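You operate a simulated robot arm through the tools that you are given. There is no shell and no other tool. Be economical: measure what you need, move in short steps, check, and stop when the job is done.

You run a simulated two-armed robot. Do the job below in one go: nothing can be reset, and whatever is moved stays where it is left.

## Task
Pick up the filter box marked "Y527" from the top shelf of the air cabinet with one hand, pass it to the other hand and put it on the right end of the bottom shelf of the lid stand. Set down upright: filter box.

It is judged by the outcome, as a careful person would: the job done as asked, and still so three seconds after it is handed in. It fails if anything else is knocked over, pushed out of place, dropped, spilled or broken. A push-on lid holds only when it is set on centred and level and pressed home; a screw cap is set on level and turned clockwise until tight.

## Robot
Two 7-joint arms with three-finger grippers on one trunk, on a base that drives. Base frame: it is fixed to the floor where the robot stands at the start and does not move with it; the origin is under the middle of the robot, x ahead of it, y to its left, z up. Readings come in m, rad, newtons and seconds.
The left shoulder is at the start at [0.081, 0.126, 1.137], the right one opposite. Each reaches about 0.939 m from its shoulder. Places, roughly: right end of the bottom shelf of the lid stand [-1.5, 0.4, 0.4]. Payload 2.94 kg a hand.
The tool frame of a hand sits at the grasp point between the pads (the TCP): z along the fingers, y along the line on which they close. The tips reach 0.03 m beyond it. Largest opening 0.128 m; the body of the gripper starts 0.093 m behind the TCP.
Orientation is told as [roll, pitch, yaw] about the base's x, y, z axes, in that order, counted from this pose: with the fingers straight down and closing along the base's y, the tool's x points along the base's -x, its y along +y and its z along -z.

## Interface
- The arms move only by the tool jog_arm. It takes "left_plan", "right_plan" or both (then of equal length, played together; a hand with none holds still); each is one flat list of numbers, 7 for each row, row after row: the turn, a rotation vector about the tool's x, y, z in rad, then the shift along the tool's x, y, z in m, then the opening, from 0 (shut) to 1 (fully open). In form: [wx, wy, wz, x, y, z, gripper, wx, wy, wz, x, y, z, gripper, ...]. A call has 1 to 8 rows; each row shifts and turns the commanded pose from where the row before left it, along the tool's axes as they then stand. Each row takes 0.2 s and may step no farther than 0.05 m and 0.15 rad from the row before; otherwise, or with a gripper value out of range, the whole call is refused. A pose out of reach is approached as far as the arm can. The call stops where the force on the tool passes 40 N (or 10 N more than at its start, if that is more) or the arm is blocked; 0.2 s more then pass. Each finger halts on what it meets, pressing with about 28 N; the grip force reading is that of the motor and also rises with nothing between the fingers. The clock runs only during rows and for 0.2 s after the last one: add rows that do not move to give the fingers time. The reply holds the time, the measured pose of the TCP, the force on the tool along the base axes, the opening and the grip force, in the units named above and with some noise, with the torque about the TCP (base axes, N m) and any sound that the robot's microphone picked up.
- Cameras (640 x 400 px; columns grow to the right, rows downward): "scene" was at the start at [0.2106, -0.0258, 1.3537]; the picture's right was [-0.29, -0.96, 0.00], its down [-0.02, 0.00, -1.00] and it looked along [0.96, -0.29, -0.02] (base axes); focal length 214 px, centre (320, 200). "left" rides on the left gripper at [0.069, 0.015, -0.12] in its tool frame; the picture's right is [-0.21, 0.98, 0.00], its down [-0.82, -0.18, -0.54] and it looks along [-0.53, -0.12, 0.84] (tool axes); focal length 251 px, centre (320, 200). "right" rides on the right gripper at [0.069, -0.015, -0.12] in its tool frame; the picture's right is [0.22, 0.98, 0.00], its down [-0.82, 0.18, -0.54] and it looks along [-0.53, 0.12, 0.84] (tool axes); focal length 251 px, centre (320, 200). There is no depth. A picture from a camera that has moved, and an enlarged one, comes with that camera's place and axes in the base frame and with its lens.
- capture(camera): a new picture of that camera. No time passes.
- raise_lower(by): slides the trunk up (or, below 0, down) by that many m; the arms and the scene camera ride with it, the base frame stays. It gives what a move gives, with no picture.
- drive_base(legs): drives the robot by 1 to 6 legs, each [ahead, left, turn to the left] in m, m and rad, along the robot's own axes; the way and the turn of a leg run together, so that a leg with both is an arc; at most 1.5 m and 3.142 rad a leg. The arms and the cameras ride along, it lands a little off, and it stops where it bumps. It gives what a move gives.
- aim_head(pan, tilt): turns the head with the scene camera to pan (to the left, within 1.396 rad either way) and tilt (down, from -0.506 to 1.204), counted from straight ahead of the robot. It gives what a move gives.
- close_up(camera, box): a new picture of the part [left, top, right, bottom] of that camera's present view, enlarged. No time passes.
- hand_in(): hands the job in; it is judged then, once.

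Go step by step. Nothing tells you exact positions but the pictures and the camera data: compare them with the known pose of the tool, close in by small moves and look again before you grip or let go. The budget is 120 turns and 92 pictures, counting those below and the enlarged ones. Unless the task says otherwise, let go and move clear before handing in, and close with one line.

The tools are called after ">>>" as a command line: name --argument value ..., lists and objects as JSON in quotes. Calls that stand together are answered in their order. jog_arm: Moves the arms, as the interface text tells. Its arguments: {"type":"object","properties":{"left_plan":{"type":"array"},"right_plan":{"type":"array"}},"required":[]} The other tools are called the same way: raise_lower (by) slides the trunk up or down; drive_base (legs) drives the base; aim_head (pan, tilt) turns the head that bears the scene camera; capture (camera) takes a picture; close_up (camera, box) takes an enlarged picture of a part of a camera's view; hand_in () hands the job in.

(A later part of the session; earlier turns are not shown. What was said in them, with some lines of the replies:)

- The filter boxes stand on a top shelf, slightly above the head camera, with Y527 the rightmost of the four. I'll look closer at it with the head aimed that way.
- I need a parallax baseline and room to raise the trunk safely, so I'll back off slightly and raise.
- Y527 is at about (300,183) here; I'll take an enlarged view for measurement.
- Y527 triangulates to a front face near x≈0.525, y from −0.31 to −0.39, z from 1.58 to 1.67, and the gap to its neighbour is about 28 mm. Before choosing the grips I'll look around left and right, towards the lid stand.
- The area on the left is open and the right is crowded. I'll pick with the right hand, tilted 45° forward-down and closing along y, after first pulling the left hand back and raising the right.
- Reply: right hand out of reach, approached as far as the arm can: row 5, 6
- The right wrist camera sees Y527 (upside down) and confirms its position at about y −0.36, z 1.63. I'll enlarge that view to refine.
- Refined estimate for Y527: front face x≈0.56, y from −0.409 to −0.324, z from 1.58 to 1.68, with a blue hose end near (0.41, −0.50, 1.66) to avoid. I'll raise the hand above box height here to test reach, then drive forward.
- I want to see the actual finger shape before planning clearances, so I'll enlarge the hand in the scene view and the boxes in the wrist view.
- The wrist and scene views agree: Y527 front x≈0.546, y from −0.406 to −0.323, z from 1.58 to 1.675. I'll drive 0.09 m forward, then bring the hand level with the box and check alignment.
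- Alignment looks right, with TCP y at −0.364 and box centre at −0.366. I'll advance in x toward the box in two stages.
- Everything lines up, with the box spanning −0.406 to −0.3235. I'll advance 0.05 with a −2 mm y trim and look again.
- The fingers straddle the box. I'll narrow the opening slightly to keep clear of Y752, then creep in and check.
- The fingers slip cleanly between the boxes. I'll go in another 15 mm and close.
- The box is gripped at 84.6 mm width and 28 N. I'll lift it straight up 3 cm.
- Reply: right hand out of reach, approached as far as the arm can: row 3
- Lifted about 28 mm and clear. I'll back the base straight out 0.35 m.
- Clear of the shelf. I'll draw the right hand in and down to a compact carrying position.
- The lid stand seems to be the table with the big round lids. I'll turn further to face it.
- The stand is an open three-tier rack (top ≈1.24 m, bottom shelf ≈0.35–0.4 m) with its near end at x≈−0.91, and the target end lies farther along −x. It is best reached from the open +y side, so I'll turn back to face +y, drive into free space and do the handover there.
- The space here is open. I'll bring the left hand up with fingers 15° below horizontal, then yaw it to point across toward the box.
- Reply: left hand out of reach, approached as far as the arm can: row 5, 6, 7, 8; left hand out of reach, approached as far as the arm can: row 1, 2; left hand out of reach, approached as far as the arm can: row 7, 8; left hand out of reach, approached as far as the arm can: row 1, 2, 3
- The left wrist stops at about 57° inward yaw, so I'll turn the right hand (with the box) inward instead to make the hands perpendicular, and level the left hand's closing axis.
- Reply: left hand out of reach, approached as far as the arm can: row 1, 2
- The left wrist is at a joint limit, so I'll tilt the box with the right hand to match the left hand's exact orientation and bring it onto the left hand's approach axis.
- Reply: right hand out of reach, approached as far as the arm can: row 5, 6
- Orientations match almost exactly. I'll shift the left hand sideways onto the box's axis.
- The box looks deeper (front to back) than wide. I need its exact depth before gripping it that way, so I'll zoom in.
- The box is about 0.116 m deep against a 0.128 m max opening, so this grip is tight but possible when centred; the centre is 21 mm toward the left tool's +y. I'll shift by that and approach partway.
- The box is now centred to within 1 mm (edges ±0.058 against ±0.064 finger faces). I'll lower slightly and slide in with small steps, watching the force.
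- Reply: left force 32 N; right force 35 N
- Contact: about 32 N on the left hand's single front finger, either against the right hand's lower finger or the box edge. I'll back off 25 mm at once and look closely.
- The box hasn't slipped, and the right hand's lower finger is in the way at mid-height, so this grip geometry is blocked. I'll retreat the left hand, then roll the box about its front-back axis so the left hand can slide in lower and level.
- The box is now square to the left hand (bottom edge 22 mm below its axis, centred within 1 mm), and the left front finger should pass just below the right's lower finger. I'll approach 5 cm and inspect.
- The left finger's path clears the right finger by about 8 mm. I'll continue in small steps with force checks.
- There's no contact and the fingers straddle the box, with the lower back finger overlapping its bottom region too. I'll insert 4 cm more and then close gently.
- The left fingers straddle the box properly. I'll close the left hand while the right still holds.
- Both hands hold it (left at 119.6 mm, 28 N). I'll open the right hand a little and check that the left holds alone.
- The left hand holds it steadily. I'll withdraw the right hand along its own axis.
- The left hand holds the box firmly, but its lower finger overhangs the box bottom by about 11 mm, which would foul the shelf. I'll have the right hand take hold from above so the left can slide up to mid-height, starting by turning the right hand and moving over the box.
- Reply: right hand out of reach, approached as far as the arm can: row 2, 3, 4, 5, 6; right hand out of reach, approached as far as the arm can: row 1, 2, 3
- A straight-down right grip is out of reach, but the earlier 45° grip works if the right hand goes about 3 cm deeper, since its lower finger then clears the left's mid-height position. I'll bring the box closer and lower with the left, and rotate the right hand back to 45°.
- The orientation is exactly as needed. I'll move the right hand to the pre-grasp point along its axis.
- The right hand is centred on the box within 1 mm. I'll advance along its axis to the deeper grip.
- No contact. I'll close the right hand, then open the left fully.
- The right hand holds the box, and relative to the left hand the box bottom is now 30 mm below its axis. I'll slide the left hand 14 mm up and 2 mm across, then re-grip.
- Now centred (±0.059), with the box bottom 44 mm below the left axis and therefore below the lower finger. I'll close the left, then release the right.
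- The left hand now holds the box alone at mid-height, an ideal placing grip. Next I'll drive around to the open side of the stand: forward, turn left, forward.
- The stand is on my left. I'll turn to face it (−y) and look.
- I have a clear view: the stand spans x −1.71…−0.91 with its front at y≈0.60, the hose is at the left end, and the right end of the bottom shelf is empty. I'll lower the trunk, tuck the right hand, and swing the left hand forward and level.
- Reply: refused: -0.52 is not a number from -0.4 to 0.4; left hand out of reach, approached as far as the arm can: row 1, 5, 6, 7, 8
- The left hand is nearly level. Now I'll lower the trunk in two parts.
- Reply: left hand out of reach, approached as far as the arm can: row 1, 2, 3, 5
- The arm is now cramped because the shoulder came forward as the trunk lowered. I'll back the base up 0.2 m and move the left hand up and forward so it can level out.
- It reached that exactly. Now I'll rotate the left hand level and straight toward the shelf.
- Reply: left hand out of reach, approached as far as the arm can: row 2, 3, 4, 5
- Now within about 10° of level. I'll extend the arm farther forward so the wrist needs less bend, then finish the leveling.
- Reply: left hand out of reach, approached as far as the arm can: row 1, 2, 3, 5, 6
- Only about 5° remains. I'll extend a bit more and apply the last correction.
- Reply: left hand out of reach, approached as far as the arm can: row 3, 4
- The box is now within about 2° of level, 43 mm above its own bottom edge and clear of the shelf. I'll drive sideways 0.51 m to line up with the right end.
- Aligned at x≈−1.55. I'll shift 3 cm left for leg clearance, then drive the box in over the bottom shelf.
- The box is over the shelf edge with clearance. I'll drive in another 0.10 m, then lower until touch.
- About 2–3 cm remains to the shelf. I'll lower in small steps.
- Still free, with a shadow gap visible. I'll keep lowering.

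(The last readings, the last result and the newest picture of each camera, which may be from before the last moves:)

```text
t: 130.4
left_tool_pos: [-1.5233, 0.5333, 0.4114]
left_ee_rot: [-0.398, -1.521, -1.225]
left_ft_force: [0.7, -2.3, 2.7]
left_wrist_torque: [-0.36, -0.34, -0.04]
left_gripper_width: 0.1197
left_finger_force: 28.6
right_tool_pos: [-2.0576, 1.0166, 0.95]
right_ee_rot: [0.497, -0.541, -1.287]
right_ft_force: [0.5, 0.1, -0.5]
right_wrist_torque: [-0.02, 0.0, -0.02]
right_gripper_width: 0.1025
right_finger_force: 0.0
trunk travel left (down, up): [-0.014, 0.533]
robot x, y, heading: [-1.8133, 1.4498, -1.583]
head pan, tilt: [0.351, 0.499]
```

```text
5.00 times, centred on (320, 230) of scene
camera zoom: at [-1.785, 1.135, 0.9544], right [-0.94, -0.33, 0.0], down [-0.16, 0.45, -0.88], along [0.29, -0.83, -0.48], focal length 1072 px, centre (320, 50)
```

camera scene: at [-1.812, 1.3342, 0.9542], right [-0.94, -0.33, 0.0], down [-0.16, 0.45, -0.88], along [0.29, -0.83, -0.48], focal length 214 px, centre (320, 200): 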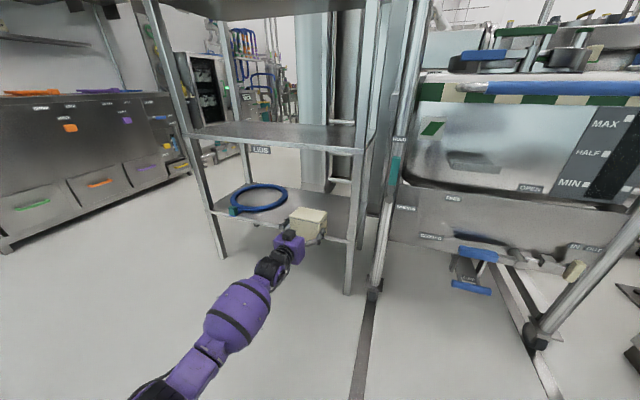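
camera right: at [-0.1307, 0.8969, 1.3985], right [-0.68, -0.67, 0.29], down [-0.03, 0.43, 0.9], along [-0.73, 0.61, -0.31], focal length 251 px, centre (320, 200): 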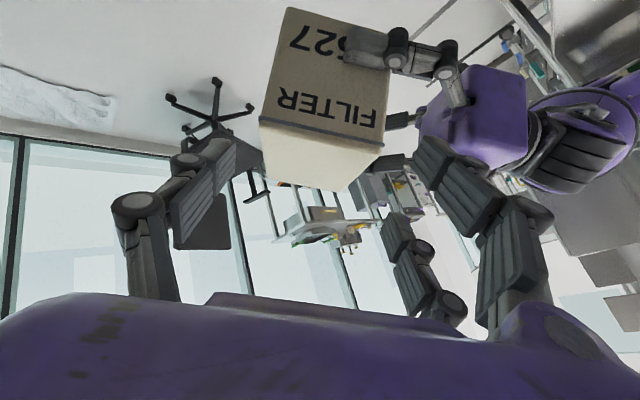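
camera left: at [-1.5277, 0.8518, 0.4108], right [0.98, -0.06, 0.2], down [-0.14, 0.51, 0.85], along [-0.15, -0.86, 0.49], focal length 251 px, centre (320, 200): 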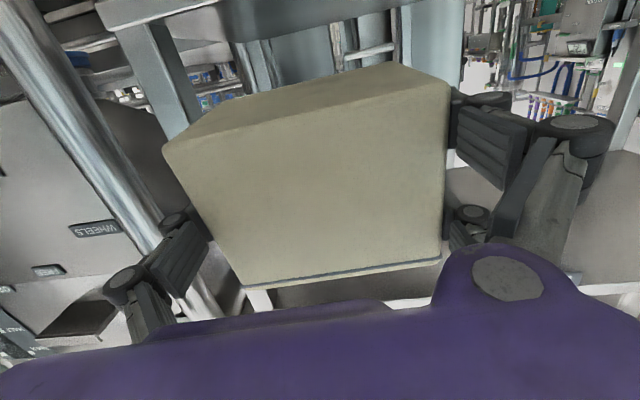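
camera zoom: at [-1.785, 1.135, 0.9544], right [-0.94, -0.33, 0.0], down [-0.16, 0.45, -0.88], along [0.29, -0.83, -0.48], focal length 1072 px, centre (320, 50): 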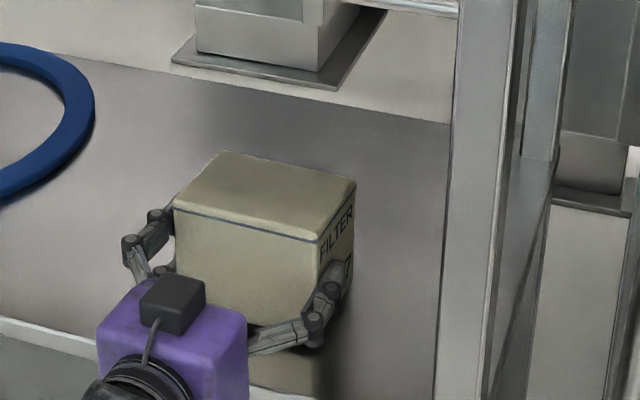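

The far edge has touched the shelf (force went from −3 to +2.7 N, with the contact torque at the far bottom edge). I'll settle 2 mm more, then open slowly.

>>> jog_arm --left_plan '[0, 0, 0, 0.002, 0, 0, 0.7, 0, 0, 0, 0, 0, 0, 0.7]'

>>> jog_arm --left_plan '[0, 0, 0, 0, 0, 0, 0.93, 0, 0, 0, 0, 0, 0, 0.96, 0, 0, 0, 0, 0, 0, 1, 0, 0, 0, 0, 0, 0, 1]'

>>> close_up --camera "scene" --box '[260, 190, 380, 270]'

>>> capture --camera "left"

```text
t: 131.0
left_tool_pos: [-1.5235, 0.532, 0.411]
left_ee_rot: [-0.408, -1.524, -1.219]
left_ft_force: [2.6, -1.8, 10.2]
left_wrist_torque: [-0.78, -0.81, 0.06]
left_gripper_width: 0.1196
left_finger_force: 28.1
right_tool_pos: [-2.0569, 1.017, 0.9504]
right_ee_rot: [0.496, -0.541, -1.285]
right_ft_force: [0.8, 0.5, 0.3]
right_wrist_torque: [-0.01, 0.01, -0.01]
right_gripper_width: 0.1024
right_finger_force: 0.1
trunk travel left (down, up): [-0.014, 0.533]
robot x, y, heading: [-1.8138, 1.4471, -1.587]
head pan, tilt: [0.351, 0.499]
```

```text
t: 132.0
left_tool_pos: [-1.5237, 0.5342, 0.4092]
left_ee_rot: [-0.396, -1.52, -1.227]
left_ft_force: [0.3, -0.4, 0.4]
left_wrist_torque: [0.01, -0.02, -0.04]
left_gripper_width: 0.128
left_finger_force: 0.0
right_tool_pos: [-2.0585, 1.0163, 0.9494]
right_ee_rot: [0.499, -0.538, -1.287]
right_ft_force: [0.6, -0.3, 0.1]
right_wrist_torque: [0.0, -0.03, 0.01]
right_gripper_width: 0.1023
right_finger_force: 0.1
trunk travel left (down, up): [-0.014, 0.533]
robot x, y, heading: [-1.8088, 1.4519, -1.59]
head pan, tilt: [0.351, 0.499]
```

```text
5.00 times, centred on (320, 230) of scene
camera zoom: at [-1.785, 1.1348, 0.9543], right [-0.94, -0.33, 0.0], down [-0.16, 0.45, -0.88], along [0.29, -0.83, -0.48], focal length 1072 px, centre (320, 50)
```

zoom: 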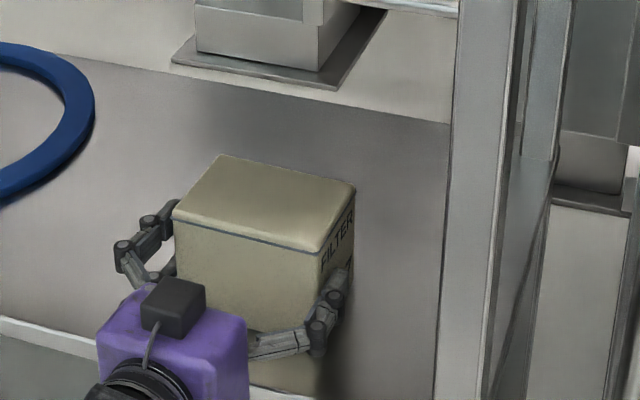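

```text
8 pictures are left
camera left: at [-1.5026, 0.6548, 0.3447], right [0.98, -0.06, 0.2], down [-0.14, 0.51, 0.85], along [-0.15, -0.86, 0.49], focal length 251 px, centre (320, 200)
```

left: 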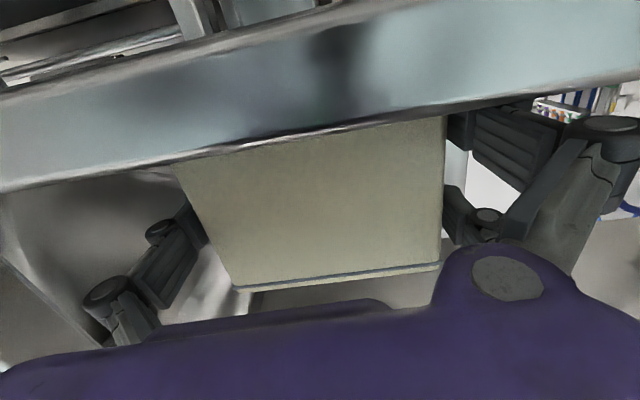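

The box stands on the shelf and the hand is free. I'll back the base straight out along the finger direction.

>>> drive_base --legs '[[-0.12, 0.004, 0]]'

>>> close_up --camera "scene" --box '[220, 150, 400, 270]'

```text
t: 133.2
left_tool_pos: [-1.5183, 0.6525, 0.4094]
left_ee_rot: [-0.4, -1.519, -1.224]
left_ft_force: [0.4, 0.4, 0.3]
left_wrist_torque: [0.05, -0.02, 0.01]
left_gripper_width: 0.1282
left_finger_force: 0.0
right_tool_pos: [-2.0523, 1.137, 0.9494]
right_ee_rot: [0.497, -0.54, -1.286]
right_ft_force: [0.1, 0.4, 0.6]
right_wrist_torque: [0.0, 0.01, -0.02]
right_gripper_width: 0.1024
right_finger_force: 0.0
trunk travel left (down, up): [-0.014, 0.533]
robot x, y, heading: [-1.8051, 1.5677, -1.585]
head pan, tilt: [0.351, 0.499]
```

```text
3.33 times, centred on (310, 210) of scene
camera zoom: at [-1.7793, 1.2549, 0.9545], right [-0.94, -0.33, 0.0], down [-0.16, 0.45, -0.88], along [0.29, -0.83, -0.48], focal length 715 px, centre (353, 167)
```

zoom: 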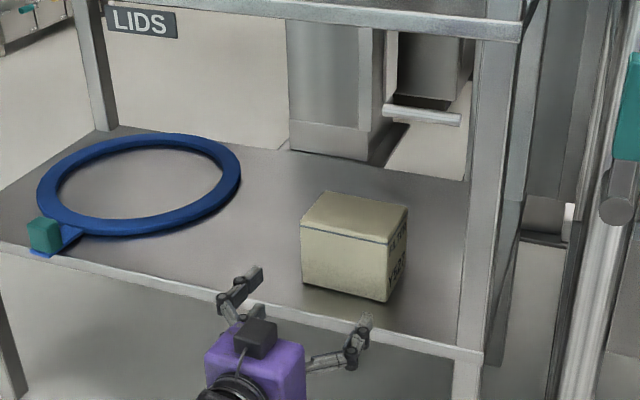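

The box stands flat and upright at the right end of the bottom shelf. I'll back well clear and confirm.

>>> drive_base --legs '[[-0.25, 0, 0]]'

>>> capture --camera "scene"

```text
t: 135.1
left_tool_pos: [-1.5088, 0.9076, 0.4091]
left_ee_rot: [-0.402, -1.521, -1.218]
left_ft_force: [-0.4, 0.2, 0.3]
left_wrist_torque: [-0.01, -0.01, 0.0]
left_gripper_width: 0.1279
left_finger_force: 0.1
right_tool_pos: [-2.0465, 1.3893, 0.9498]
right_ee_rot: [0.498, -0.541, -1.279]
right_ft_force: [0.9, -0.4, 0.5]
right_wrist_torque: [-0.04, -0.01, -0.06]
right_gripper_width: 0.1023
right_finger_force: 0.1
trunk travel left (down, up): [-0.014, 0.533]
robot x, y, heading: [-1.8036, 1.8238, -1.582]
head pan, tilt: [0.351, 0.499]
```

```text
6 pictures are left
camera scene: at [-1.7739, 1.5081, 0.9544], right [-0.94, -0.33, 0.0], down [-0.16, 0.45, -0.88], along [0.29, -0.83, -0.48], focal length 214 px, centre (320, 200)
```

scene: 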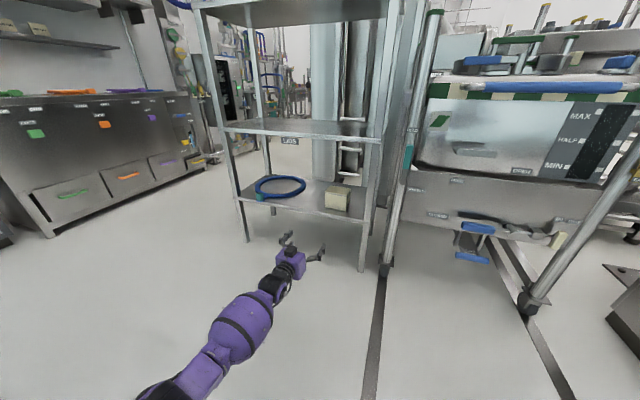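

Everything is in place: the box stands upright at the right end of the bottom shelf, the hose and lids are untouched, and both hands are clear. I'm handing in.

>>> hand_in

```text
The job is handed in.
```

The Y527 filter box was picked up with the right hand, passed to the left, and set upright on the right end of the lid stand's bottom shelf.
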